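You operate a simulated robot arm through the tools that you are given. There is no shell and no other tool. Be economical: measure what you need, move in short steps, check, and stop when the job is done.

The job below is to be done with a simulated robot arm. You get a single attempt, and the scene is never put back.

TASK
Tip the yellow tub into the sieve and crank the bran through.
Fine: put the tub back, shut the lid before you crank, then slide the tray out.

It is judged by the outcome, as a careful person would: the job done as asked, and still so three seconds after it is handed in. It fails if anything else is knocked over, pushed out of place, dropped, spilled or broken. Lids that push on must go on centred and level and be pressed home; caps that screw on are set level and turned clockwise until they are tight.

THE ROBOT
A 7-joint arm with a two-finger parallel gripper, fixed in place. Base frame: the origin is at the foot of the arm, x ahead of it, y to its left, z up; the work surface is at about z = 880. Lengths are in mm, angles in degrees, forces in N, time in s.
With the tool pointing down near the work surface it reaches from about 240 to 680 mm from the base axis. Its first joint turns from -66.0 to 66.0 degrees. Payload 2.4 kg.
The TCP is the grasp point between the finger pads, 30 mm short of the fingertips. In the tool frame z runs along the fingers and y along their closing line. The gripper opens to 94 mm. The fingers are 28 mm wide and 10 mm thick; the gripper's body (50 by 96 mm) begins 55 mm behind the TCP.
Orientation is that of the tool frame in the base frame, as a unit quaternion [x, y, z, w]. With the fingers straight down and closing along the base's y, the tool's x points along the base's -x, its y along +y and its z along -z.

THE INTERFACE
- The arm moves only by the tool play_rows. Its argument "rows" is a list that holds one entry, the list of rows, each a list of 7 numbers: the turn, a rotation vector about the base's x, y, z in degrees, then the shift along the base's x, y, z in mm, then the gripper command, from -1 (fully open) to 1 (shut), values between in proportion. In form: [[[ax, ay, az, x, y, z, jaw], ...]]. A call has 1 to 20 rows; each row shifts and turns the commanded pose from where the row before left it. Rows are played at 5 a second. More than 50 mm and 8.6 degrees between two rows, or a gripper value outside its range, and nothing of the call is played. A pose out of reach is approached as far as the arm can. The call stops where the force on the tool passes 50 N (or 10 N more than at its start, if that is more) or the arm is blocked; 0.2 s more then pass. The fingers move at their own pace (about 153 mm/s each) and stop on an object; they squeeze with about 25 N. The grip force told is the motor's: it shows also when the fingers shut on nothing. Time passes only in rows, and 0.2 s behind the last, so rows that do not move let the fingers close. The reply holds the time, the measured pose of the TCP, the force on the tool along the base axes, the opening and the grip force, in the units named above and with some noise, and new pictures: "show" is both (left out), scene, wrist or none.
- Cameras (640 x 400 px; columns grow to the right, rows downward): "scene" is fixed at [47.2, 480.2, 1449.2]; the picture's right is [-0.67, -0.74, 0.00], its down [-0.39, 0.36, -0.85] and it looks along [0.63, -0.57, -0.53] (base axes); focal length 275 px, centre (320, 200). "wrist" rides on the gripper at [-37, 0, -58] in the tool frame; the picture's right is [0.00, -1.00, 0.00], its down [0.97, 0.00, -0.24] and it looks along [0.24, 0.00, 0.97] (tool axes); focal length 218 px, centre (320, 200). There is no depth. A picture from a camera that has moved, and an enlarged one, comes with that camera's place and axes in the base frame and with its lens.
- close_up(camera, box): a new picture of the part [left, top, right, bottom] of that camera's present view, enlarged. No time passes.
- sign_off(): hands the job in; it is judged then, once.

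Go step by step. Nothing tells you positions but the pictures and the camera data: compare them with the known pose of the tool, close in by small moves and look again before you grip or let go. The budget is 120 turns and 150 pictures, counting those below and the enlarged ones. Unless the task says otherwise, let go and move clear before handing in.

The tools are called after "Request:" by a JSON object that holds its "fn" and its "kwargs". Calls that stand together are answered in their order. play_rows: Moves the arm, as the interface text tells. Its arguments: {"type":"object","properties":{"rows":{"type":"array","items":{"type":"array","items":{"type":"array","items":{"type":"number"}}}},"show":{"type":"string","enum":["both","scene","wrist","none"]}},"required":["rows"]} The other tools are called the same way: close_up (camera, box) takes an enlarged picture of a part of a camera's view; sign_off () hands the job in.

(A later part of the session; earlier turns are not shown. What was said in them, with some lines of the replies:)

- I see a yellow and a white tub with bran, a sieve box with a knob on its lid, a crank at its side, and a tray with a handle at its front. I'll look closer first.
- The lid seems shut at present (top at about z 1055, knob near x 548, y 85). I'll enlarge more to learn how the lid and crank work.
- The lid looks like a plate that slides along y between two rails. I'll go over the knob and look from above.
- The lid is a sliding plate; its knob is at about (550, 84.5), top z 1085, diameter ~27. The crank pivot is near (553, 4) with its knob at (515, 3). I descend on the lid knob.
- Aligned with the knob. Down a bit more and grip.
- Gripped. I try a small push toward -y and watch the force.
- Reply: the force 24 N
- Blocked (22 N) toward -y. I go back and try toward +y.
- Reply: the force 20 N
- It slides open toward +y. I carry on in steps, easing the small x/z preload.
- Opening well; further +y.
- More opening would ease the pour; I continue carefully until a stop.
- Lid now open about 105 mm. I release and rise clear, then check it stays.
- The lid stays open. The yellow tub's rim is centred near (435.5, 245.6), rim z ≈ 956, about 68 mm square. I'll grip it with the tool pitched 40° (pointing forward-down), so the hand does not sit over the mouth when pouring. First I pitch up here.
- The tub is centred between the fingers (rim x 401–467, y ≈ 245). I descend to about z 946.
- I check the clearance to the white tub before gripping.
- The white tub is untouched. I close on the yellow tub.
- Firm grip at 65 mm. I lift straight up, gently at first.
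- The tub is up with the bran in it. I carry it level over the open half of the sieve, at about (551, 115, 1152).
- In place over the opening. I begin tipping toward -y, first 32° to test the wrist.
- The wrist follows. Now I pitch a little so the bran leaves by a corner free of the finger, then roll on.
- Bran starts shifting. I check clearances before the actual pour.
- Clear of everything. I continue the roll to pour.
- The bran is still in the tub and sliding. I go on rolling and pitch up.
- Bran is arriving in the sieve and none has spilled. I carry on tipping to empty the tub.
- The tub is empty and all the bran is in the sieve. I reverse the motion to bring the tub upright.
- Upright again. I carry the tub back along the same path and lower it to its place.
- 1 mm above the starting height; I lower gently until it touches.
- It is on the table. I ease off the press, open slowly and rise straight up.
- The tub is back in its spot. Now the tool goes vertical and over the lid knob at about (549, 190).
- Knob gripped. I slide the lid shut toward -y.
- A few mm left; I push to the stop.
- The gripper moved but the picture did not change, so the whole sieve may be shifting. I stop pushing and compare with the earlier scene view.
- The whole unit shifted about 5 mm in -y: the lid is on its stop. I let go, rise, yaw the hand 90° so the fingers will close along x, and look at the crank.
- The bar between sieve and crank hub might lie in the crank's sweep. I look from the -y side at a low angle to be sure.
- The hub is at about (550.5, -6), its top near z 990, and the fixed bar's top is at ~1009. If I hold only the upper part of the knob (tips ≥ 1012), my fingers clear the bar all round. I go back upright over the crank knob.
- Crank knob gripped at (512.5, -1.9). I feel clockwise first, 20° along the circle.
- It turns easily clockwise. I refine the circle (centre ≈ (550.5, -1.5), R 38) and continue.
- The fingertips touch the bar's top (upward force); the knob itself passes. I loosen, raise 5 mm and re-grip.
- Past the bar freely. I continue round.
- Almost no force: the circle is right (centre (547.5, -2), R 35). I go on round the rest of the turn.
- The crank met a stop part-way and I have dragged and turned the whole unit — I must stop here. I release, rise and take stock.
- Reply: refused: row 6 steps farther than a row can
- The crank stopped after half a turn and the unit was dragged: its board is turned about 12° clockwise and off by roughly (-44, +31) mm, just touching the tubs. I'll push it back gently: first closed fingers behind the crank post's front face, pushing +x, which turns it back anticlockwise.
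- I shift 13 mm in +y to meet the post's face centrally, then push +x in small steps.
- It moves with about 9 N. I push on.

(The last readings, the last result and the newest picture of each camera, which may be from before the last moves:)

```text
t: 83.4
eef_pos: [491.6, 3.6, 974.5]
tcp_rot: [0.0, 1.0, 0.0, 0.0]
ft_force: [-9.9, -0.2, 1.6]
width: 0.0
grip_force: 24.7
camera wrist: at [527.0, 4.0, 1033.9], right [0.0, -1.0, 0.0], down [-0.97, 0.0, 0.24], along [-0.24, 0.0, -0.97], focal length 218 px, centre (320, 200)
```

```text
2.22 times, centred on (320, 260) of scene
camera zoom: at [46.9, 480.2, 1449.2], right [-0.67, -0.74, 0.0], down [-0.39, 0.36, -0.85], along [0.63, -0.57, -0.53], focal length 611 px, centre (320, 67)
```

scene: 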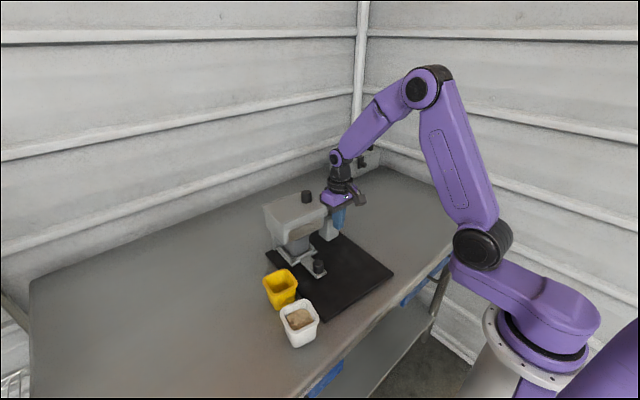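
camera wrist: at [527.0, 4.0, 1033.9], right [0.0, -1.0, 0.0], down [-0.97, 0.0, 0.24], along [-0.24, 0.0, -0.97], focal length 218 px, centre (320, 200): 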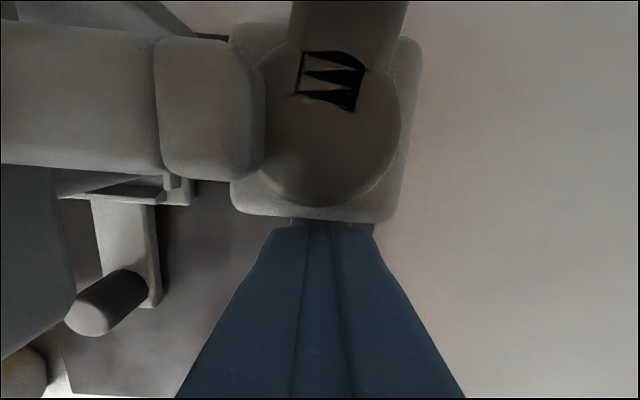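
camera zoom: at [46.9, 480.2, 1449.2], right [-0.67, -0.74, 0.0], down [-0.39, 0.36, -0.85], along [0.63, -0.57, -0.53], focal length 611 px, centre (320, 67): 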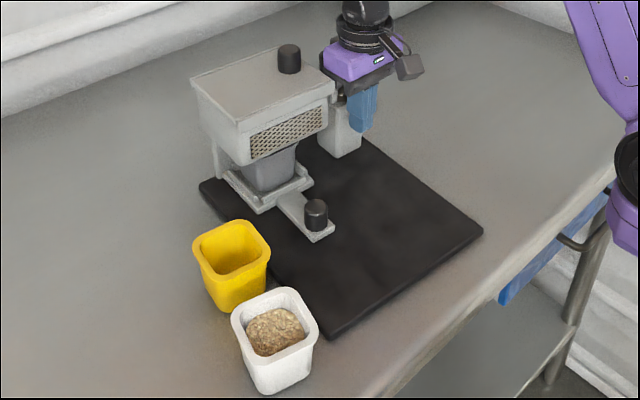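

About 5° and (15, -12) mm remain. Another 17 mm push here.

Request:
{"fn": "play_rows", "kwargs": {"rows": [[[0, 0, 0, 5, 0, 0, 1], [0, 0, 0, 5, 0, 0, 1], [0, 0, 0, 4, 0, 0, 1], [0, 0, 0, 3, 0, 0, 1], [0, 0, 0, 0, 0, 0, 1], [0, 0, 0, -30, -10, 0, 1], [0, 0, 0, -30, -10, 0, 1], [0, 0, 0, 0, 0, 40, 1], [0, 0, 0, 0, 0, 50, 1], [0, 0, 0, 0, 0, 50, 1], [0, 0, 0, 20, 20, 45, 1], [0, 0, 0, 30, 30, 0, 1], [0, 0, 0, 30, 30, 20, 1], [0, 0, 0, 0, 30, 20, 1], [0, 0, 0, 0, 0, 0, 1]]]}}

Request:
{"fn": "close_up", "kwargs": {"camera": "scene", "box": [230, 170, 410, 350]}}

Request:
{"fn": "close_up", "kwargs": {"camera": "wrist", "box": [200, 85, 420, 275]}}

```text
refused: row 11 steps farther than a row can; nothing moved
```

```text
2.22 times, centred on (320, 260) of scene
camera zoom: at [46.9, 480.2, 1449.2], right [-0.67, -0.74, 0.0], down [-0.39, 0.36, -0.85], along [0.63, -0.57, -0.53], focal length 611 px, centre (320, 67)
```

zoom: 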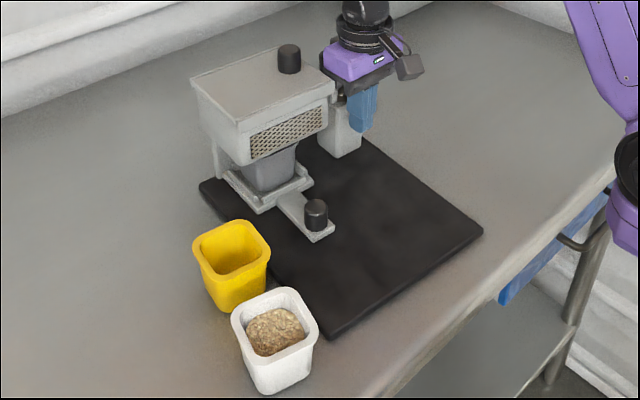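

```text
2.11 times, centred on (310, 180) of wrist
camera zoom: at [527.0, 4.0, 1033.9], right [0.0, -1.0, 0.0], down [-0.97, 0.0, 0.24], along [-0.24, 0.0, -0.97], focal length 460 px, centre (341, 242)
```

zoom: 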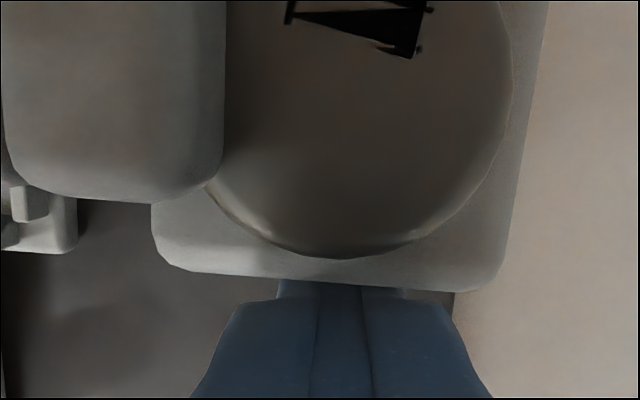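

Request:
{"fn": "play_rows", "kwargs": {"rows": [[[0, 0, 0, 5, 0, 0, 1], [0, 0, 0, 5, 0, 0, 1], [0, 0, 0, 4, 0, 0, 1], [0, 0, 0, 3, 0, 0, 1], [0, 0, 0, 0, 0, 0, 1], [0, 0, 0, -30, -10, 0, 1], [0, 0, 0, -30, -10, 0, 1], [0, 0, 0, 0, 0, 40, 1], [0, 0, 0, 0, 0, 50, 1], [0, 0, 0, 0, 0, 50, 1], [0, 0, 0, 20, 20, 35, 1], [0, 0, 0, 30, 30, 0, 1], [0, 0, 0, 30, 30, 20, 1], [0, 0, 0, 0, 30, 20, 1], [0, 0, 0, 0, 0, 0, 1]]], "show": "wrist"}}

Request:
{"fn": "close_up", "kwargs": {"camera": "scene", "box": [230, 170, 410, 350]}}

```text
t: 86.6
eef_pos: [528.9, 94.0, 1191.3]
tcp_rot: [0.0, 1.0, 0.0, 0.0]
ft_force: [0.0, 0.2, -0.3]
width: 0.0
grip_force: 24.7
camera wrist: at [564.4, 94.2, 1249.5], right [0.0, -1.0, 0.0], down [-0.97, 0.0, 0.24], along [-0.24, 0.0, -0.97], focal length 218 px, centre (320, 200)
```

wrist: 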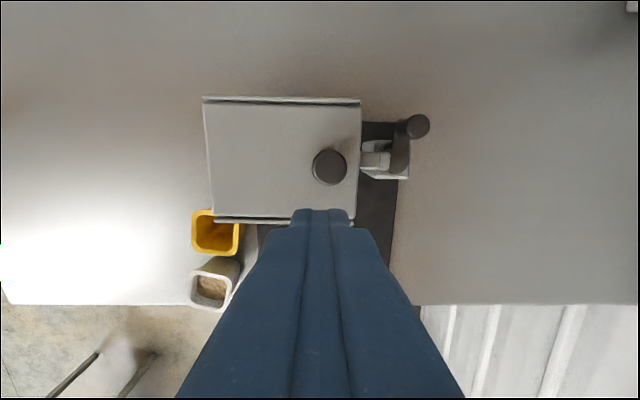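

```text
2.22 times, centred on (320, 260) of scene
camera zoom: at [47.2, 480.2, 1449.2], right [-0.67, -0.74, 0.0], down [-0.39, 0.36, -0.85], along [0.63, -0.57, -0.53], focal length 611 px, centre (320, 67)
```

zoom: 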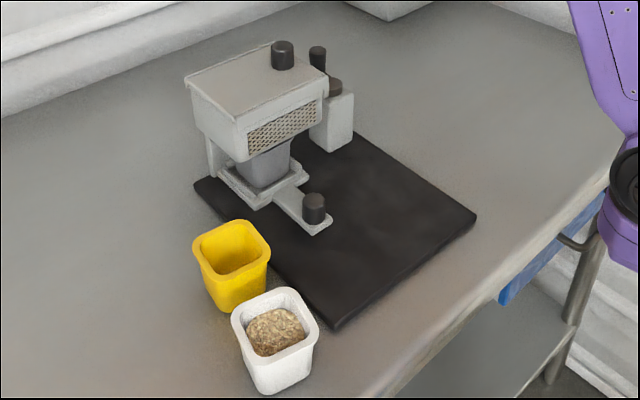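

Very close to the original place now (within ~5 mm and 2°). Before more cranking, I look from the front, low, to see whether bran has gone through.

Request:
{"fn": "play_rows", "kwargs": {"rows": [[[0, -8, 0, -20, 4, 0, 1], [0, -8, 0, -20, 4, 0, 1], [0, -8, 0, -20, 4, 0, 1], [0, -8, 0, -20, 4, 0, 1], [0, -8, 0, -20, 0, 0, 1], [0, -8, 0, -20, 0, -30, 1], [0, -8, 0, -10, 0, -40, 1], [0, -8, 0, 0, 0, -40, 1], [0, -8, 0, 0, 0, -40, 1], [0, 0, 0, 0, 0, -20, 1], [0, 0, 0, 0, 0, 0, 1]]], "show": "wrist"}}

```text
t: 89.0
eef_pos: [459.5, 115.5, 1040.5]
tcp_rot: [0.0, 0.809, 0.0, 0.588]
ft_force: [-0.1, 0.3, -1.1]
width: 0.0
grip_force: 25.3
out of reach, approached as far as the arm can: row 7, 8, 9
camera wrist: at [415.0, 115.2, 1094.4], right [0.0, -1.0, 0.0], down [-0.53, 0.0, -0.85], along [0.85, 0.0, -0.53], focal length 218 px, centre (320, 200)
```

wrist: 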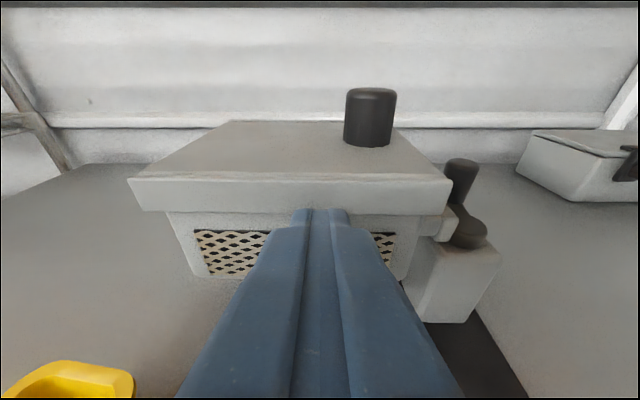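

Too cramped for that view, and the mesh tells little. I back out and go to the crank instead; turning it back (anticlockwise) and forth within its free range, with small forces.

Request:
{"fn": "play_rows", "kwargs": {"rows": [[[0, 8, 0, 0, 0, 40, 1], [0, 8, 0, 0, 0, 40, 1], [0, 8, 0, 10, 0, 40, 1], [0, 8, 0, 20, -10, 40, 1], [0, 8, 0, 20, -10, 10, 1], [0, 8, 0, 20, -10, 0, 1], [0, 8, 0, 20, -10, 0, 1], [0, 8, 0, 20, -10, 0, 0], [0, 8, 0, 20, -10, 0, -0.2], [0, 0, 0, 20, -20, 0, -0.2], [0, 0, 0, 10, -20, 0, -0.2], [0, 0, 0, 0, 0, 0, -0.2]]], "show": "wrist"}}

```text
t: 91.6
eef_pos: [617.4, 17.1, 1209.0]
tcp_rot: [0.0, 1.0, 0.001, 0.0]
ft_force: [0.0, 0.2, -0.1]
width: 56.5
grip_force: 0.1
camera wrist: at [653.5, 16.7, 1267.1], right [0.0, -1.0, 0.0], down [-0.97, 0.0, 0.24], along [-0.24, 0.0, -0.97], focal length 218 px, centre (320, 200)
```

wrist: 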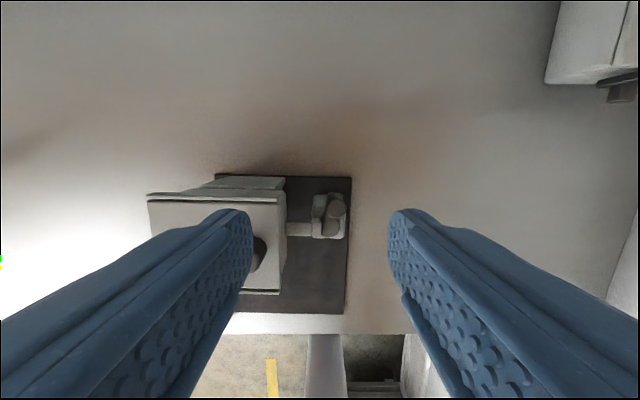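

Request:
{"fn": "play_rows", "kwargs": {"rows": [[[0, 0, 8.5, -5, -3, 0, -0.2], [0, 0, 8.5, -5, -3, 0, -0.2], [0, 0, 8.5, -5, -3, 0, -0.2], [0, 0, 8.5, -5, -3, 0, -0.2], [0, 0, 8.5, -5, -3, 0, -0.2], [0, 0, 8.5, -5, -3, 0, -0.2], [0, 0, 8.5, -3, 0, 0, -0.2], [0, 0, 8.5, 0, 0, -20, -0.2], [0, 0, 8.5, 0, 0, -30, -0.2], [0, 0, 8.5, 0, 0, -30, -0.2], [0, 0, 5, 0, 0, -30, -0.2], [0, 0, 0, 0, 0, 0, -0.2]]], "show": "wrist"}}

```text
t: 94.2
eef_pos: [585.5, -1.5, 1101.1]
tcp_rot: [0.708, -0.706, 0.0, 0.0]
ft_force: [-0.4, 0.7, -0.4]
width: 56.6
grip_force: 0.1
camera wrist: at [585.7, 35.1, 1159.3], right [1.0, 0.0, 0.0], down [0.0, -0.97, 0.24], along [0.0, -0.24, -0.97], focal length 218 px, centre (320, 200)
```

wrist: 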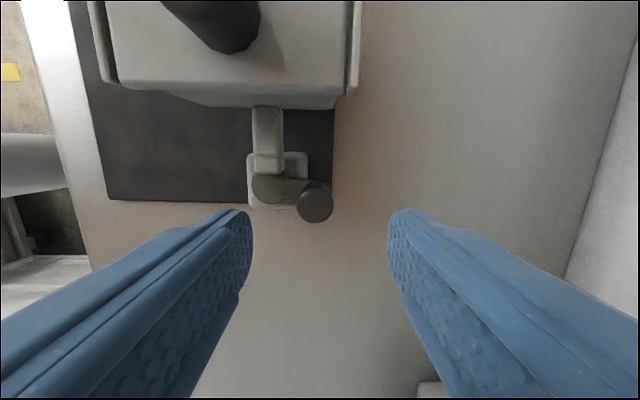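

Request:
{"fn": "play_rows", "kwargs": {"rows": [[[0, 0, 0, -3, 1.2, -30, -0.2], [0, 0, 0, 0, 0, -20, -0.2], [0, 0, 0, 0, 0, -7, -0.2], [0, 0, 0, 0, 0, 0, 0.2], [0, 0, 0, 0, 0, 0, 1], [0, 0, 0, 0, 0, 0, 1], [0, 0, 0, 0, 0, 0, 1]]], "show": "wrist"}}

```text
t: 95.8
eef_pos: [582.7, -0.5, 1042.4]
tcp_rot: [-0.707, 0.707, 0.0, 0.0]
ft_force: [5.0, -0.8, -0.1]
width: 23.7
grip_force: 24.4
camera wrist: at [582.4, 37.3, 1101.4], right [1.0, 0.0, 0.0], down [0.0, -0.97, 0.24], along [0.0, -0.24, -0.97], focal length 218 px, centre (320, 200)
```

wrist: 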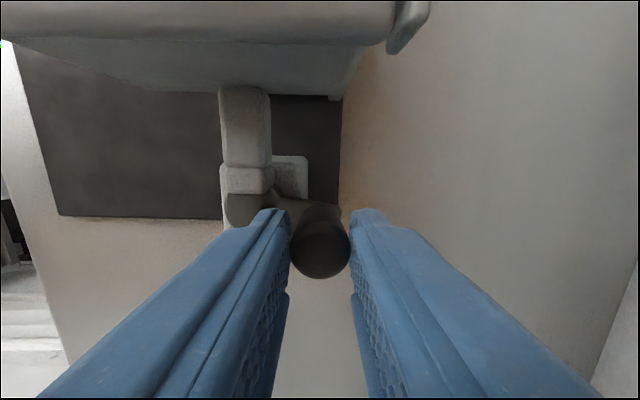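

I probe a little further clockwise to see if the stop is real.

Request:
{"fn": "play_rows", "kwargs": {"rows": [[[0, 0, 0, 0, 0, 0, 0.35], [0, 0, 0, 0, 0, 3, 0.35], [0, 0, 0, 0, 0, 0, 1], [0, 0, 0, 0, 0, 0, 1], [0, 0, 0, -0.4, -2, 0, 1], [0, 0, 0, -0.5, -2, 0, 1], [0, 0, 0, 0, 0, 0, 1]]], "show": "none"}}

```text
t: 97.4
eef_pos: [582.3, -4.7, 1045.9]
tcp_rot: [-0.707, 0.708, 0.0, 0.0]
ft_force: [4.6, -1.6, 0.0]
width: 24.0
grip_force: 25.6
```

It turned freely by 4 mm, so it is not a hard stop there. I continue in small steps, watching the forces.

Request:
{"fn": "play_rows", "kwargs": {"rows": [[[0, 0, 0, -0.3, -3, 0, 1], [0, 0, 0, -0.5, -3, 0, 1], [0, 0, 0, 0, 0, 0, 1]]], "show": "none"}}

Request:
{"fn": "play_rows", "kwargs": {"rows": [[[0, 0, 0, -1.2, -2.8, 0, 1], [0, 0, 0, -1.4, -2.7, 0, 1], [0, 0, 0, 0, 0, 0, 1]]], "show": "wrist"}}

```text
t: 98.2
eef_pos: [580.2, -9.5, 1046.8]
tcp_rot: [0.708, -0.706, -0.002, 0.001]
ft_force: [-9.3, 4.1, 2.3]
width: 23.9
grip_force: 24.4
```

```text
t: 99.0
eef_pos: [576.7, -14.0, 1046.3]
tcp_rot: [-0.707, 0.707, 0.001, -0.001]
ft_force: [-8.2, 7.1, 2.1]
width: 23.9
grip_force: 25.6
camera wrist: at [577.0, 21.5, 1104.5], right [1.0, 0.0, 0.0], down [0.0, -0.97, 0.24], along [0.0, -0.24, -0.97], focal length 218 px, centre (320, 200)
```

wrist: 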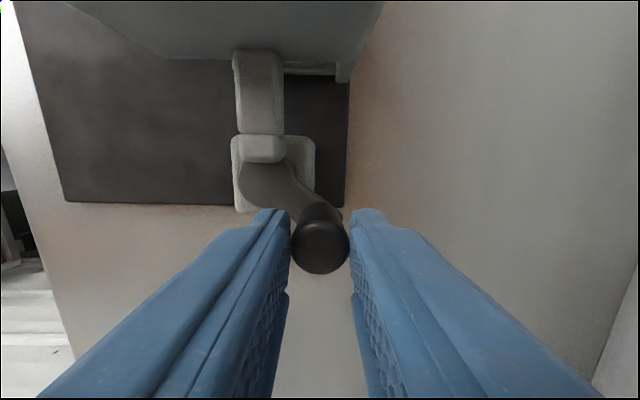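

The force is mostly radial (I am ~1–2 mm outside its circle), not resistance to turning. I correct inward and look at the force again.

Request:
{"fn": "play_rows", "kwargs": {"rows": [[[0, 0, 0, -1.3, 0.8, 0, 1], [0, 0, 0, 0, 0, 0, 1]]], "show": "none"}}

Request:
{"fn": "play_rows", "kwargs": {"rows": [[[0, 0, 0, -1.7, -2.4, 0, 1], [0, 0, 0, 0, 0, 0, 1]]], "show": "none"}}

Request:
{"fn": "play_rows", "kwargs": {"rows": [[[0, 0, 0, -1.9, -2.3, 0, 1], [0, 0, 0, 0, 0, 0, 1]]], "show": "wrist"}}

```text
t: 99.6
eef_pos: [577.2, -16.3, 1046.4]
tcp_rot: [-0.707, 0.707, 0.0, 0.0]
ft_force: [-1.7, 2.0, 0.1]
width: 23.7
grip_force: 25.0
```

```text
t: 100.2
eef_pos: [576.2, -17.8, 1046.0]
tcp_rot: [0.707, -0.707, 0.001, 0.001]
ft_force: [0.9, 1.0, 0.9]
width: 23.7
grip_force: 24.9
```

```text
t: 100.8
eef_pos: [573.5, -20.1, 1046.3]
tcp_rot: [-0.707, 0.707, 0.0, 0.0]
ft_force: [1.3, 0.4, 1.0]
width: 23.9
grip_force: 25.2
camera wrist: at [573.0, 17.2, 1104.5], right [1.0, 0.0, 0.0], down [0.0, -0.97, 0.24], along [0.0, -0.24, -0.97], focal length 218 px, centre (320, 200)
```

wrist: 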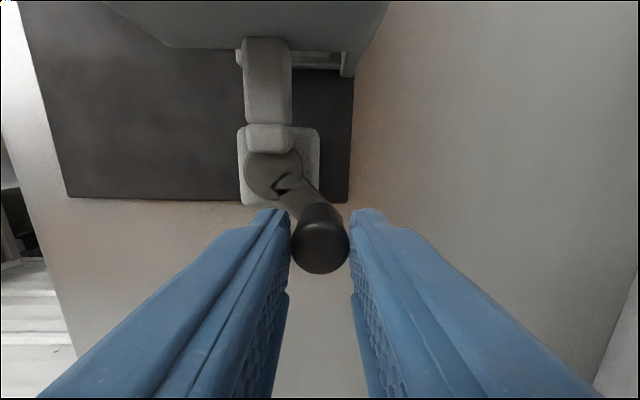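

Now it turns freely with ~1 N and the unit stays put; hub ≈ (546.6, 0.7), R ≈ 34.3. I continue slowly with force checks.

Request:
{"fn": "play_rows", "kwargs": {"rows": [[[0, 0, 0, -2.2, -2.8, 0, 1], [0, 0, 0, -2.7, -2.5, 0, 1], [0, 0, 0, 0, 0, 0, 1]]], "show": "none"}}

Request:
{"fn": "play_rows", "kwargs": {"rows": [[[0, 0, 0, -2.8, -2.1, 0, 1], [0, 0, 0, -3.1, -1.9, 0, 1], [0, 0, 0, 0, 0, 0, 1]]], "show": "wrist"}}

```text
t: 101.6
eef_pos: [569.1, -23.6, 1045.8]
tcp_rot: [-0.707, 0.707, 0.001, 0.0]
ft_force: [-2.5, 5.3, 0.4]
width: 23.6
grip_force: 24.4
```

```text
t: 102.4
eef_pos: [564.3, -28.4, 1046.2]
tcp_rot: [0.708, -0.707, 0.0, -0.001]
ft_force: [-3.6, 9.8, 0.1]
width: 23.5
grip_force: 24.9
camera wrist: at [562.6, 9.2, 1104.6], right [1.0, 0.0, 0.0], down [0.0, -0.97, 0.24], along [0.0, -0.24, -0.97], focal length 218 px, centre (320, 200)
```

wrist: 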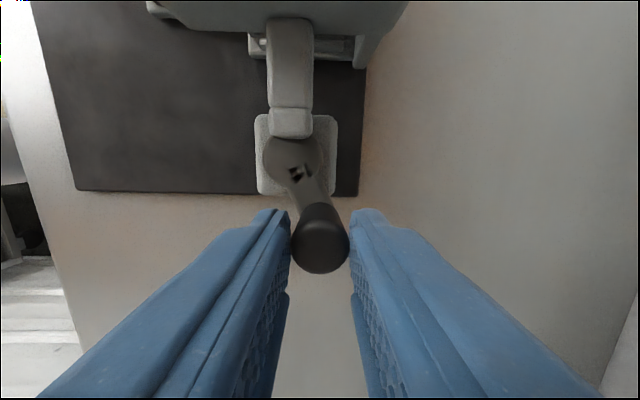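

The crank has no stop there: my circle was off by ~2.5 mm in y. Refit: hub ≈ (547.5, 6), R ≈ 36.4. I go on with that.

Request:
{"fn": "play_rows", "kwargs": {"rows": [[[0, 0, 0, -4, 1.1, 0, 1], [0, 0, 0, 0, 0, 0, 1]]], "show": "none"}}

Request:
{"fn": "play_rows", "kwargs": {"rows": [[[0, 0, 0, -4.3, -1.1, 0, 1], [0, 0, 0, -4.4, -0.6, 0, 1], [0, 0, 0, 0, 0, 0, 1]]], "show": "none"}}

Request:
{"fn": "play_rows", "kwargs": {"rows": [[[0, 0, 0, -4.4, 0, 0, 1], [0, 0, 0, 0, 0, 0, 1]]], "show": "none"}}

```text
t: 103.0
eef_pos: [560.1, -28.8, 1045.9]
tcp_rot: [-0.706, 0.708, -0.001, 0.0]
ft_force: [0.5, 2.1, -0.7]
width: 23.9
grip_force: 25.2
```

```text
t: 103.8
eef_pos: [550.1, -31.7, 1046.0]
tcp_rot: [-0.706, 0.708, -0.001, 0.0]
ft_force: [-0.3, -2.5, -0.6]
width: 23.9
grip_force: 24.5
```

```text
t: 104.4
eef_pos: [546.8, -30.4, 1046.4]
tcp_rot: [-0.706, 0.708, -0.001, 0.001]
ft_force: [0.2, -6.8, 4.1]
width: 23.9
grip_force: 24.8
```

Request:
{"fn": "play_rows", "kwargs": {"rows": [[[0, 0, 0, -3.3, -1.05, 0, 1], [0, 0, 0, 0, 0, 0, 1]]], "show": "none"}}

Request:
{"fn": "play_rows", "kwargs": {"rows": [[[0, 0, 0, -4.4, 0.9, 0, 1], [0, 0, 0, -4.2, 1.3, 0, 1], [0, 0, 0, 0, 0, 0, 1]]], "show": "none"}}

Request:
{"fn": "play_rows", "kwargs": {"rows": [[[0, 0, 0, -4, 1.9, 0, 1], [0, 0, 0, -3.8, 2.3, 0, 1], [0, 0, 0, 0, 0, 0, 1]]], "show": "wrist"}}

```text
t: 105.0
eef_pos: [542.8, -29.2, 1046.1]
tcp_rot: [0.708, -0.707, 0.001, 0.0]
ft_force: [-0.7, -1.9, 7.7]
width: 23.8
grip_force: 25.0
```

```text
t: 105.8
eef_pos: [533.4, -26.6, 1045.5]
tcp_rot: [0.708, -0.706, -0.001, -0.001]
ft_force: [2.7, 5.0, 9.7]
width: 23.8
grip_force: 24.7
```

```text
t: 106.6
eef_pos: [524.4, -23.6, 1047.3]
tcp_rot: [0.707, -0.707, 0.0, 0.001]
ft_force: [5.8, 7.9, -0.2]
width: 23.8
grip_force: 25.1
camera wrist: at [524.4, 13.0, 1104.5], right [1.0, 0.0, 0.0], down [0.0, -0.97, 0.24], along [0.0, -0.24, -0.97], focal length 218 px, centre (320, 200)
```

wrist: 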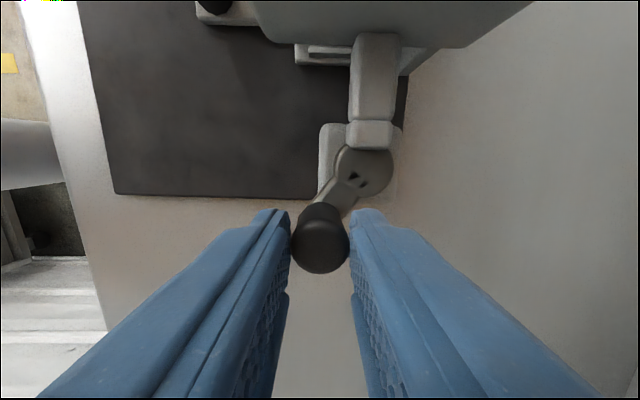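

Request:
{"fn": "play_rows", "kwargs": {"rows": [[[0, 0, 0, -4.9, 4.9, 0, 1], [0, 0, 0, 0, 0, 0, 1]]], "show": "none"}}

Request:
{"fn": "play_rows", "kwargs": {"rows": [[[0, 0, 0, -3.2, 3.8, 0, 1], [0, 0, 0, -2.6, 4.2, 0, 1], [0, 0, 0, 0, 0, 0, 1]]], "show": "none"}}

Request:
{"fn": "play_rows", "kwargs": {"rows": [[[0, 0, 0, -2.1, 4.6, 0, 1], [0, 0, 0, -1.3, 4.7, 0, 1], [0, 0, 0, 0, 0, 0, 1]]], "show": "both"}}

```text
t: 107.2
eef_pos: [521.4, -19.6, 1045.4]
tcp_rot: [0.707, -0.707, 0.001, 0.001]
ft_force: [2.9, 1.1, -0.9]
width: 23.9
grip_force: 24.9
```

```text
t: 108.0
eef_pos: [516.2, -12.2, 1045.8]
tcp_rot: [0.707, -0.707, -0.001, 0.002]
ft_force: [0.9, -0.3, -0.2]
width: 23.8
grip_force: 24.7
```

```text
t: 108.8
eef_pos: [512.6, -3.1, 1046.0]
tcp_rot: [-0.707, 0.707, 0.0, 0.001]
ft_force: [0.6, 0.0, 1.1]
width: 23.8
grip_force: 25.6
camera wrist: at [511.0, 35.1, 1104.5], right [1.0, 0.0, 0.0], down [0.0, -0.97, 0.24], along [0.0, -0.24, -0.97], focal length 218 px, centre (320, 200)
```

scene: 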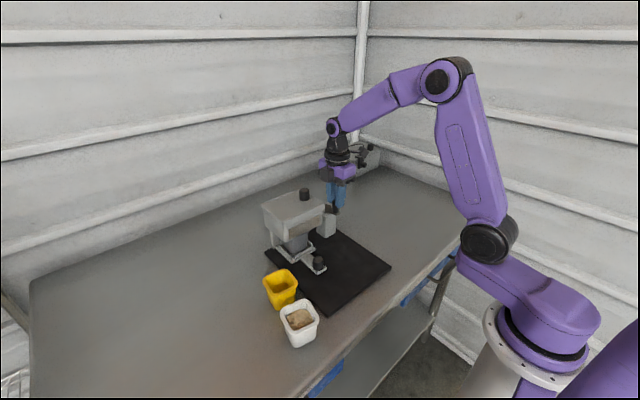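
wrist: 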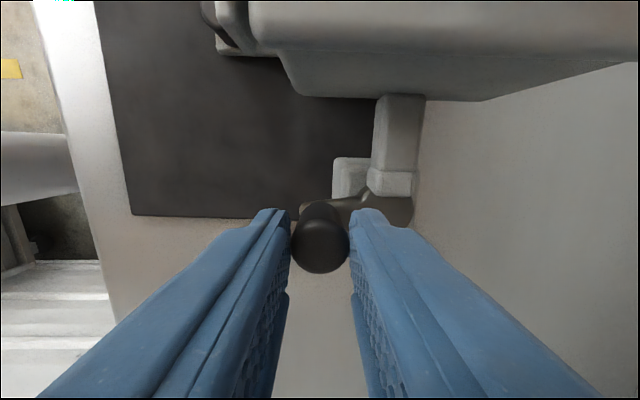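

One full turn is done and the unit stayed. Good fit: hub (547.5, 5.6), R 36.5. I make further turns in checked segments.

Request:
{"fn": "play_rows", "kwargs": {"rows": [[[0, 0, 0, -0.75, 6.4, 0, 1], [0, 0, 0, 0.25, 6.35, 0, 1], [0, 0, 0, 1.3, 6.25, 0, 1], [0, 0, 0, 2.4, 5.9, 0, 1], [0, 0, 0, 0, 0, 0, 1]]], "show": "none"}}

Request:
{"fn": "play_rows", "kwargs": {"rows": [[[0, 0, 0, 3.35, 5.4, 0, 1], [0, 0, 0, 4.25, 4.7, 0, 1], [0, 0, 0, 0, 0, 0, 1]]], "show": "none"}}

```text
t: 110.0
eef_pos: [514.4, 23.5, 1046.7]
tcp_rot: [-0.707, 0.707, 0.001, -0.001]
ft_force: [2.0, -1.7, 0.1]
width: 23.9
grip_force: 25.2
```

```text
t: 110.8
eef_pos: [522.9, 32.1, 1047.2]
tcp_rot: [0.707, -0.707, 0.0, 0.0]
ft_force: [2.9, -4.6, 0.9]
width: 23.7
grip_force: 24.8
```

Request:
{"fn": "play_rows", "kwargs": {"rows": [[[0, 0, 0, 5.3, 3.0, 0, 1], [0, 0, 0, 5.6, 2.8, 0, 1], [0, 0, 0, 0, 0, 0, 1]]], "show": "none"}}

Request:
{"fn": "play_rows", "kwargs": {"rows": [[[0, 0, 0, 6.1, 1.7, 0, 1], [0, 0, 0, 6.3, 0.6, 0, 1], [0, 0, 0, 6.35, -0.4, 0, 1], [0, 0, 0, 0, 0, 0, 1]]], "show": "none"}}

Request:
{"fn": "play_rows", "kwargs": {"rows": [[[0, 0, 0, 6.0, -1.3, 0, 1], [0, 0, 0, 5.7, -2.4, 0, 1], [0, 0, 0, 5.2, -3.35, 0, 1], [0, 0, 0, 0, 0, 0, 1]]], "show": "none"}}

```text
t: 111.6
eef_pos: [534.1, 38.2, 1047.4]
tcp_rot: [0.708, -0.707, -0.001, 0.0]
ft_force: [-0.6, -3.6, 1.0]
width: 23.7
grip_force: 25.0
```

```text
t: 112.6
eef_pos: [552.4, 42.2, 1046.6]
tcp_rot: [0.707, -0.707, 0.0, -0.001]
ft_force: [-0.4, -1.7, -0.3]
width: 23.9
grip_force: 25.5
```

```text
t: 113.6
eef_pos: [568.4, 34.2, 1045.9]
tcp_rot: [-0.707, 0.707, -0.001, 0.0]
ft_force: [1.6, 1.6, -0.4]
width: 23.8
grip_force: 24.7
```

Request:
{"fn": "play_rows", "kwargs": {"rows": [[[0, 0, 0, 4.9, -3.9, 0, 1], [0, 0, 0, 4.0, -4.7, 0, 1], [0, 0, 0, 3, -5.3, 0, 1], [0, 0, 0, 2, -5.8, 0, 1], [0, 0, 0, 0, 0, 0, 1]]], "show": "none"}}

Request:
{"fn": "play_rows", "kwargs": {"rows": [[[0, 0, 0, 0.85, -6.1, 0, 1], [0, 0, 0, -0.25, -6.1, 0, 1], [0, 0, 0, -1.3, -6.2, 0, 1], [0, 0, 0, -2.4, -5.9, 0, 1], [0, 0, 0, 0, 0, 0, 1]]], "show": "none"}}

Request:
{"fn": "play_rows", "kwargs": {"rows": [[[0, 0, 0, -3.35, -5.4, 0, 1], [0, 0, 0, -4.25, -4.7, 0, 1], [0, 0, 0, 0, 0, 0, 1]]], "show": "none"}}

```text
t: 114.8
eef_pos: [582.4, 13.4, 1046.5]
tcp_rot: [-0.707, 0.708, 0.001, 0.0]
ft_force: [-6.7, -1.9, 0.0]
width: 23.9
grip_force: 25.0
```

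```text
t: 116.0
eef_pos: [579.8, -9.0, 1046.8]
tcp_rot: [0.707, -0.707, 0.001, 0.001]
ft_force: [-1.7, 1.9, -0.1]
width: 23.9
grip_force: 24.7
```

```text
t: 116.8
eef_pos: [573.1, -20.6, 1045.8]
tcp_rot: [0.707, -0.707, 0.0, -0.002]
ft_force: [0.7, 1.0, 0.4]
width: 23.9
grip_force: 24.9
```

Request:
{"fn": "play_rows", "kwargs": {"rows": [[[0, 0, 0, -5, -3.9, 0, 1], [0, 0, 0, -5.6, -3, 0, 1], [0, 0, 0, -6.1, -2, 0, 1], [0, 0, 0, 0, 0, 0, 1]]], "show": "none"}}

Request:
{"fn": "play_rows", "kwargs": {"rows": [[[0, 0, 0, -6.3, -0.85, 0, 1], [0, 0, 0, -6.35, 0.25, 0, 1], [0, 0, 0, -6.25, 1.3, 0, 1], [0, 0, 0, 0, 0, 0, 1]]], "show": "none"}}

Request:
{"fn": "play_rows", "kwargs": {"rows": [[[0, 0, 0, -5.9, 2.4, 0, 1], [0, 0, 0, -5.4, 3.35, 0, 1], [0, 0, 0, -4.7, 4.25, 0, 1], [0, 0, 0, 0, 0, 0, 1]]], "show": "none"}}

Request:
{"fn": "play_rows", "kwargs": {"rows": [[[0, 0, 0, -3.9, 5, 0, 1], [0, 0, 0, -3, 5.6, 0, 1], [0, 0, 0, -2, 6.1, 0, 1], [0, 0, 0, 0, 0, 0, 1]]], "show": "both"}}

```text
t: 117.8
eef_pos: [555.7, -29.8, 1046.0]
tcp_rot: [-0.707, 0.708, -0.001, 0.001]
ft_force: [1.4, -9.5, 8.0]
width: 23.5
grip_force: 25.0
```

```text
t: 118.8
eef_pos: [536.2, -29.1, 1046.8]
tcp_rot: [-0.707, 0.707, 0.0, -0.001]
ft_force: [-4.9, -12.9, 15.7]
width: 23.9
grip_force: 25.3
```

```text
t: 119.8
eef_pos: [520.8, -17.7, 1046.2]
tcp_rot: [0.707, -0.707, -0.001, 0.001]
ft_force: [-11.4, -9.1, 10.4]
width: 23.9
grip_force: 24.8
```

```text
t: 120.8
eef_pos: [512.0, -1.1, 1046.5]
tcp_rot: [0.708, -0.707, -0.001, 0.0]
ft_force: [-6.0, -0.4, 1.3]
width: 23.7
grip_force: 24.9
camera wrist: at [510.9, 35.8, 1104.6], right [1.0, 0.0, 0.0], down [0.0, -0.97, 0.24], along [0.0, -0.24, -0.97], focal length 218 px, centre (320, 200)
```

scene: 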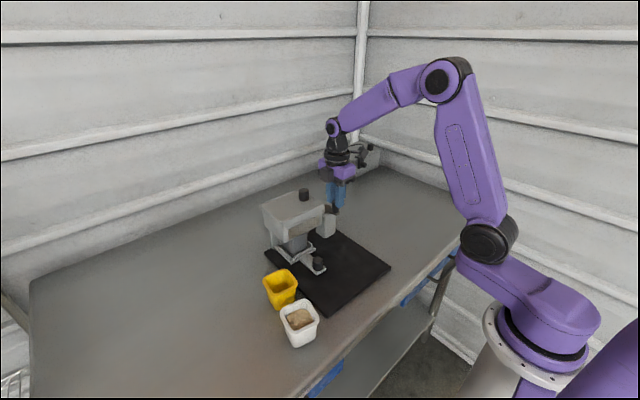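
wrist: 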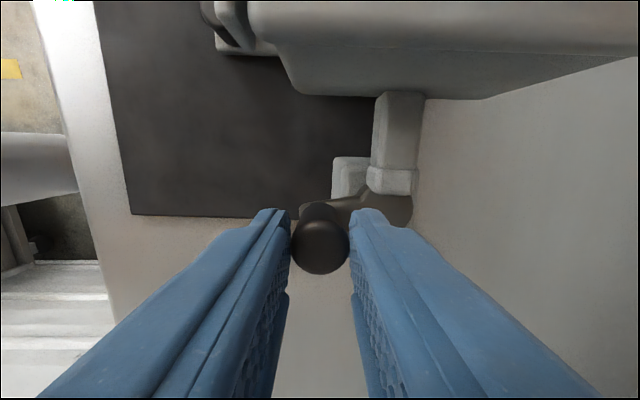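

Two full turns in total, the unit in place. I let go of the crank, rise, turn the hand back and go above the tray knob (about (447, 129), top z 931).

Request:
{"fn": "play_rows", "kwargs": {"rows": [[[0, 0, 0, 0, 0, 0, 0.3], [0, 0, 0, 0, 0, 0, -0.2], [0, 0, 0, 0, 0, 40, -0.2], [0, 0, 0, 0, 0, 48, -0.2], [0, 0, 0, -6.5, 0, 20, -0.2], [0, 0, -8.5, -6.5, 13, 0, -0.2], [0, 0, -8.5, -6.5, 13, 0, -0.2], [0, 0, -8.5, -6.5, 13, 0, -0.2], [0, 0, -8.5, -6.5, 13, 0, -0.2], [0, 0, -8.5, -6.5, 13, 0, -0.2], [0, 0, -8.5, -6.5, 13, 0, -0.2], [0, 0, -8.5, -6.5, 13, 0, -0.2], [0, 0, -8.5, -6.5, 13, 0, -0.2], [0, 0, -8.5, -6.5, 13, 0, -0.2], [0, 0, -8.5, 0, 13, 0, -0.2], [0, 0, -5, 0, 0, -30, -0.2], [0, 0, 0, 0, 0, -50, -0.2], [0, 0, 0, 0, 0, -45, -0.2], [0, 0, 0, 0, 0, 0, -0.2]]], "show": "both"}}

```text
t: 124.8
eef_pos: [447.5, 128.9, 1028.6]
tcp_rot: [0.0, 1.0, -0.001, 0.0]
ft_force: [-0.6, 0.4, -0.5]
width: 56.2
grip_force: 0.2
camera wrist: at [483.3, 128.7, 1087.1], right [0.0, -1.0, 0.0], down [-0.97, 0.0, 0.24], along [-0.24, 0.0, -0.97], focal length 218 px, centre (320, 200)
```

scene: 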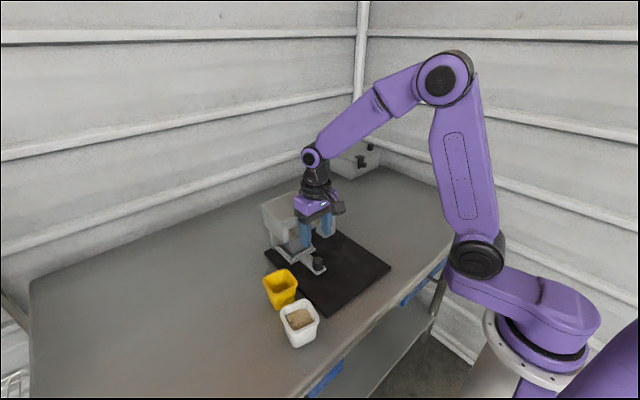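
wrist: 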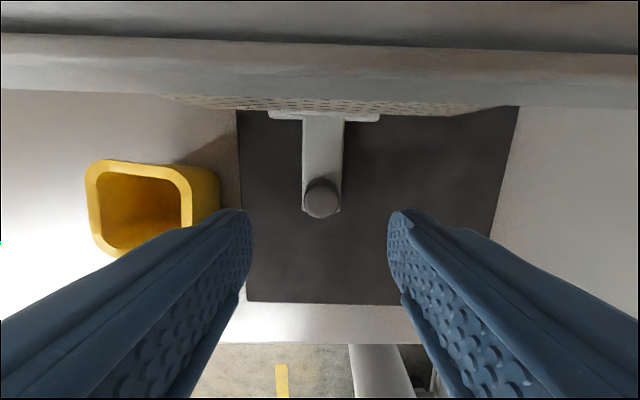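

Knob at (444.7, 127.3). I descend, grip, and start the pull with a force check.

Request:
{"fn": "play_rows", "kwargs": {"rows": [[[0, 0, 0, -2.8, -1.6, -40, -0.2], [0, 0, 0, 0, 0, -30, -0.2], [0, 0, 0, 0, 0, -20, -0.2], [0, 0, 0, 0, 0, 0, 0.2], [0, 0, 0, 0, 0, 0, 1], [0, 0, 0, 0, 0, 0, 1], [0, 0, 0, 0, 0, 0, 1], [0, 0, 0, -3, 0, 0, 1], [0, 0, 0, -4, 0, 0, 1], [0, 0, 0, -5, 0, 0, 1], [0, 0, 0, -5, 0, 0, 1], [0, 0, 0, 0, 0, 0, 1]]], "show": "both"}}

```text
t: 127.4
eef_pos: [427.6, 128.6, 940.4]
tcp_rot: [-0.001, 1.0, -0.001, 0.001]
ft_force: [0.5, 5.5, 1.2]
width: 27.5
grip_force: 24.9
camera wrist: at [463.6, 127.8, 998.2], right [0.0, -1.0, 0.0], down [-0.97, 0.0, 0.24], along [-0.24, 0.0, -0.97], focal length 218 px, centre (320, 200)
```

scene: 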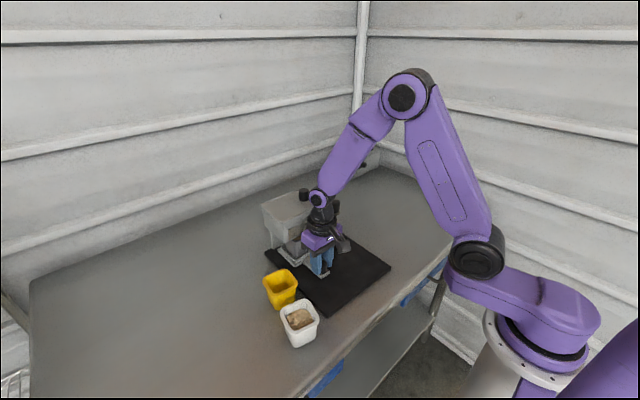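
wrist: 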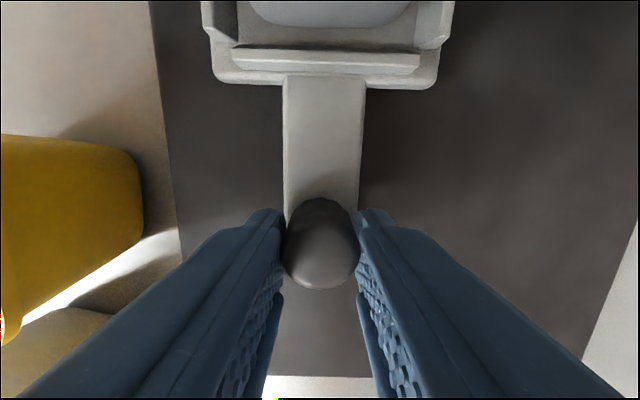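

The tray slides with almost no force; the slight side force fits the unit's 2° skew, so I pull along that line.

Request:
{"fn": "play_rows", "kwargs": {"rows": [[[0, 0, 0, -5, 0.9, 0, 1], [0, 0, 0, -6, 0.25, 0, 1], [0, 0, 0, -6, 0.25, 0, 1], [0, 0, 0, -6, 0.25, 0, 1], [0, 0, 0, -6, 0.25, 0, 1], [0, 0, 0, -6, 0.25, 0, 1], [0, 0, 0, -6, 0.25, 0, 1], [0, 0, 0, 0, 0, 0, 1]]], "show": "both"}}

```text
t: 129.2
eef_pos: [386.0, 127.1, 940.5]
tcp_rot: [-0.001, 1.0, 0.0, 0.0]
ft_force: [0.2, 10.2, 4.3]
width: 27.3
grip_force: 24.7
camera wrist: at [422.1, 127.7, 998.1], right [0.0, -1.0, 0.0], down [-0.97, 0.0, 0.24], along [-0.24, 0.0, -0.97], focal length 218 px, centre (320, 200)
```

scene: 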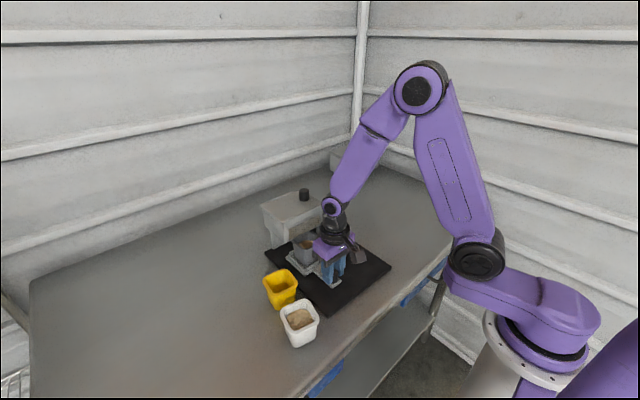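
wrist: 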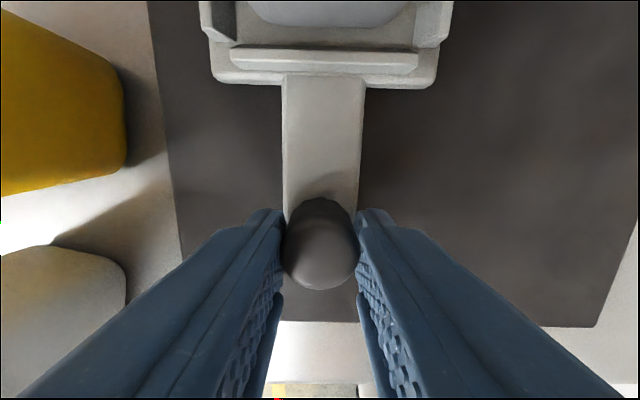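

The grey cup rides out on the tray. I look at its contents.

Request:
{"fn": "close_up", "kwargs": {"camera": "scene", "box": [240, 180, 400, 350]}}

```text
2.35 times, centred on (320, 265) of scene
camera zoom: at [47.2, 480.4, 1449.1], right [-0.67, -0.74, 0.0], down [-0.39, 0.36, -0.85], along [0.63, -0.57, -0.53], focal length 647 px, centre (320, 47)
```

zoom: 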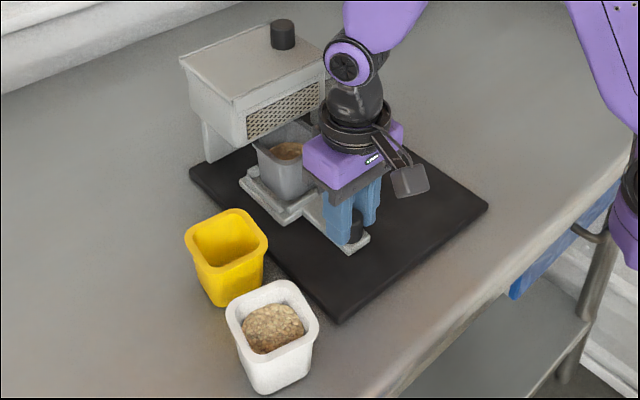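

There is bran in the tray's cup. I pull the last bit so the cup is clear of the sieve, then release and rise.

Request:
{"fn": "play_rows", "kwargs": {"rows": [[[0, 0, 0, -3, 1.2, 0, 1], [0, 0, 0, -6, 0.4, 0, 1], [0, 0, 0, -6, 0.4, 0, 1], [0, 0, 0, -6, 0.4, 0, 1], [0, 0, 0, -6, 0.4, 0, 1], [0, 0, 0, -4, 0.2, 0, 1], [0, 0, 0, 0, 0, 0, 1]]], "show": "none"}}

```text
t: 130.8
eef_pos: [353.2, 130.4, 939.2]
tcp_rot: [0.0, 1.0, -0.001, -0.001]
ft_force: [-1.8, -15.2, 15.9]
width: 27.6
grip_force: 24.8
```

Request:
{"fn": "play_rows", "kwargs": {"rows": [[[0, 0, 0, 0, -2, 0, 1], [0, 0, 0, 0, 0, 0, 0.2], [0, 0, 0, 0, 0, 0, -0.2], [0, 0, 0, 0, 0, 40, -0.2], [0, 0, 0, 0, 0, 50, -0.2], [0, 0, 0, 0, 0, 50, -0.2], [0, 0, 0, 25, 0, 40, -0.2], [0, 0, 0, 40, 0, 20, -0.2], [0, 0, 0, 40, 0, 0, -0.2], [0, 0, 0, 0, 0, 0, -1]]], "show": "both"}}

```text
t: 133.0
eef_pos: [462.1, 130.3, 1138.2]
tcp_rot: [0.0, 1.0, 0.0, -0.001]
ft_force: [0.3, 0.1, 0.2]
width: 94.1
grip_force: 0.1
camera wrist: at [498.4, 130.3, 1196.8], right [0.0, -1.0, 0.0], down [-0.97, 0.0, 0.24], along [-0.24, 0.0, -0.97], focal length 218 px, centre (320, 200)
```

scene: 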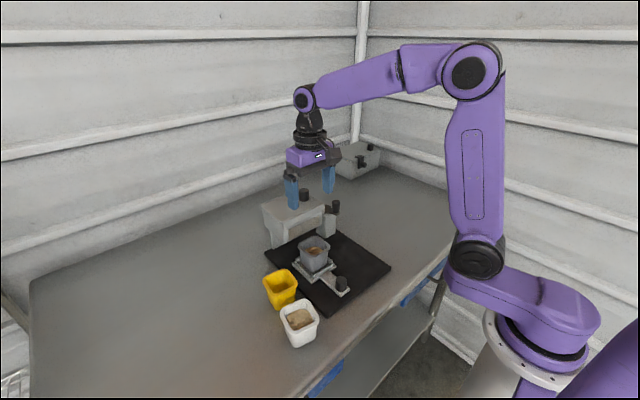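
wrist: 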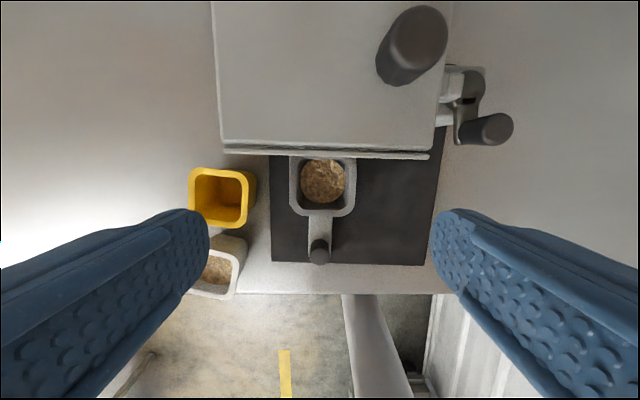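

Request:
{"fn": "close_up", "kwargs": {"camera": "wrist", "box": [180, 130, 380, 300]}}

```text
2.35 times, centred on (280, 215) of wrist
camera zoom: at [498.4, 130.3, 1196.8], right [0.0, -1.0, 0.0], down [-0.97, 0.0, 0.24], along [-0.24, 0.0, -0.97], focal length 514 px, centre (414, 165)
```

zoom: 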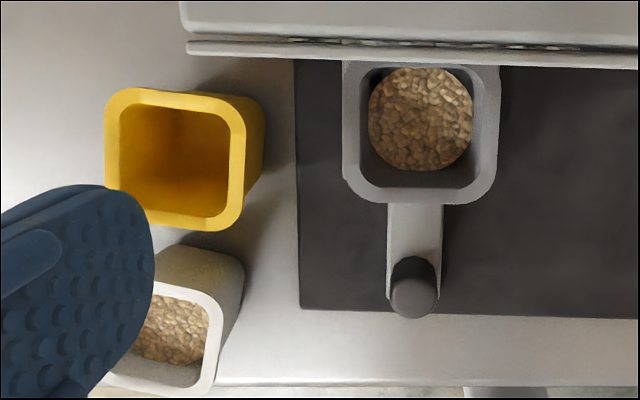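

The cup is full of bran, outside the sieve. The white tub was nudged about (+7, +9) mm earlier by the board; I'll set it back by a gentle grip and slide. I go above it first.

Request:
{"fn": "play_rows", "kwargs": {"rows": [[[0, 0, 0, -30, 33, 0, -1], [0, 0, 0, -30, 33, 0, -1], [0, 0, 0, -30, 34, 0, -1], [0, 0, 0, -30, 34, 0, -1], [0, 0, 0, 0, 0, -40, -1], [0, 0, 0, 0, 0, -40, -1], [0, 0, 0, 0, 0, -40, -1], [0, 0, 0, 0, 0, 0, -1]]], "show": "both"}}

```text
t: 134.8
eef_pos: [339.4, 264.8, 1018.1]
tcp_rot: [0.0, 1.0, 0.0, 0.0]
ft_force: [0.5, -0.6, 0.0]
width: 94.0
grip_force: 0.1
camera wrist: at [376.3, 264.6, 1076.1], right [0.0, -1.0, 0.0], down [-0.97, 0.0, 0.24], along [-0.24, 0.0, -0.97], focal length 218 px, centre (320, 200)
```

scene: 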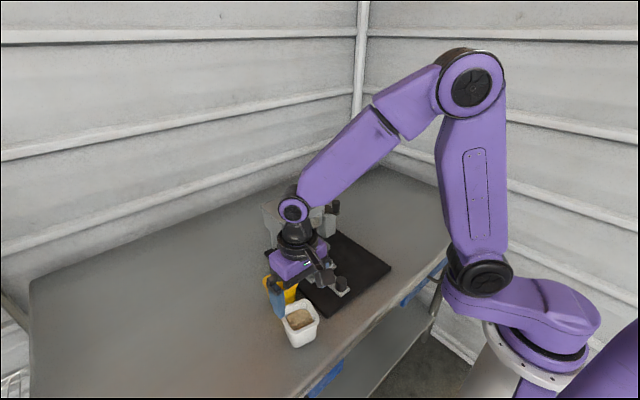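
wrist: 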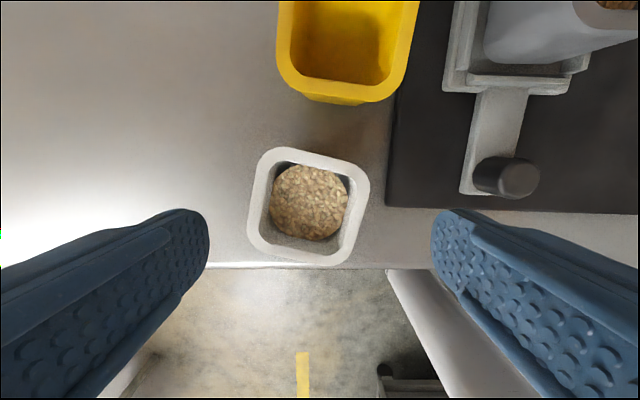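

The white tub's rim is at about (343.5, 271), turned ~7°. I grip it, which squares it, slide it (-6, -10) mm along the table, let go and rise.

Request:
{"fn": "play_rows", "kwargs": {"rows": [[[0, 0, 0, 4, 4, -20, -1], [0, 0, 0, 0, 1, -30, -1], [0, 0, 0, 0, 0, -20, -1], [0, 0, 0, 0, 0, 0, -0.5], [0, 0, 0, 0, 0, 0, 0], [0, 0, 0, 0, 0, 0, 1], [0, 0, 0, 0, 0, 0, 1], [0, 0, 0, -2, -3, 0, 1], [0, 0, 0, -2, -4, 0, 1], [0, 0, 0, -2, -3, 0, 1], [0, 0, 0, 0, 0, 0, 1], [0, 0, 0, 0, 0, 0, 0.2], [0, 0, 0, 0, 0, 0, -0.4], [0, 0, 0, 0, 0, 0, -1], [0, 0, 0, 0, 0, 30, -1], [0, 0, 0, 0, 0, 50, -1], [0, 0, 0, 0, 0, 50, -1], [0, 0, 0, 0, 0, 50, -1], [0, 0, 0, 30, 0, 40, -1], [0, 0, 0, 0, 0, 0, -1]]], "show": "both"}}

```text
t: 139.0
eef_pos: [369.2, 257.2, 1168.9]
tcp_rot: [0.0, 1.0, 0.0, 0.0]
ft_force: [0.2, -0.1, 0.0]
width: 94.0
grip_force: 0.1
camera wrist: at [405.1, 256.4, 1227.3], right [0.0, -1.0, 0.0], down [-0.97, 0.0, 0.24], along [-0.24, 0.0, -0.97], focal length 218 px, centre (320, 200)
```

scene: 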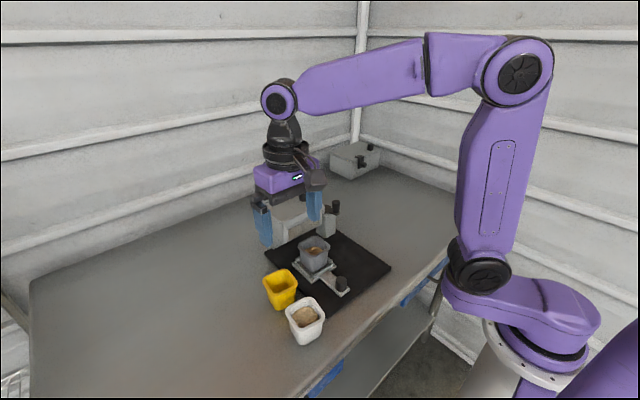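
wrist: 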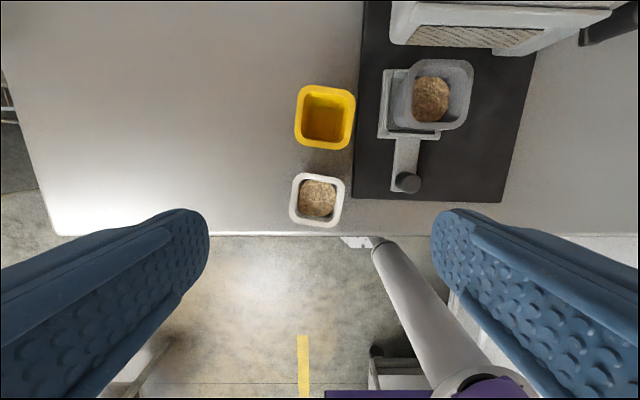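

The white tub is back in its place. The yellow tub stands empty at its spot, the lid is shut, and the tray is out with bran in its cup. I hand the job in.

Request:
{"fn": "sign_off", "kwargs": {}}

```text
The job is handed in.
```

The yellow tub was emptied into the sieve and put back, the lid was shut, the crank was turned two full turns, and the tray is out with bran in its cup. I did not reopen the lid, so I can't say whether any bran is left in the sieve.

While cranking I dragged the whole sieve unit out of place, and it nudged both tubs. I pushed the unit back to its original position, but it is still turned about 2–3°. I set the white tub back, and the yellow tub is about 6 mm off where it began. I saw no spills.
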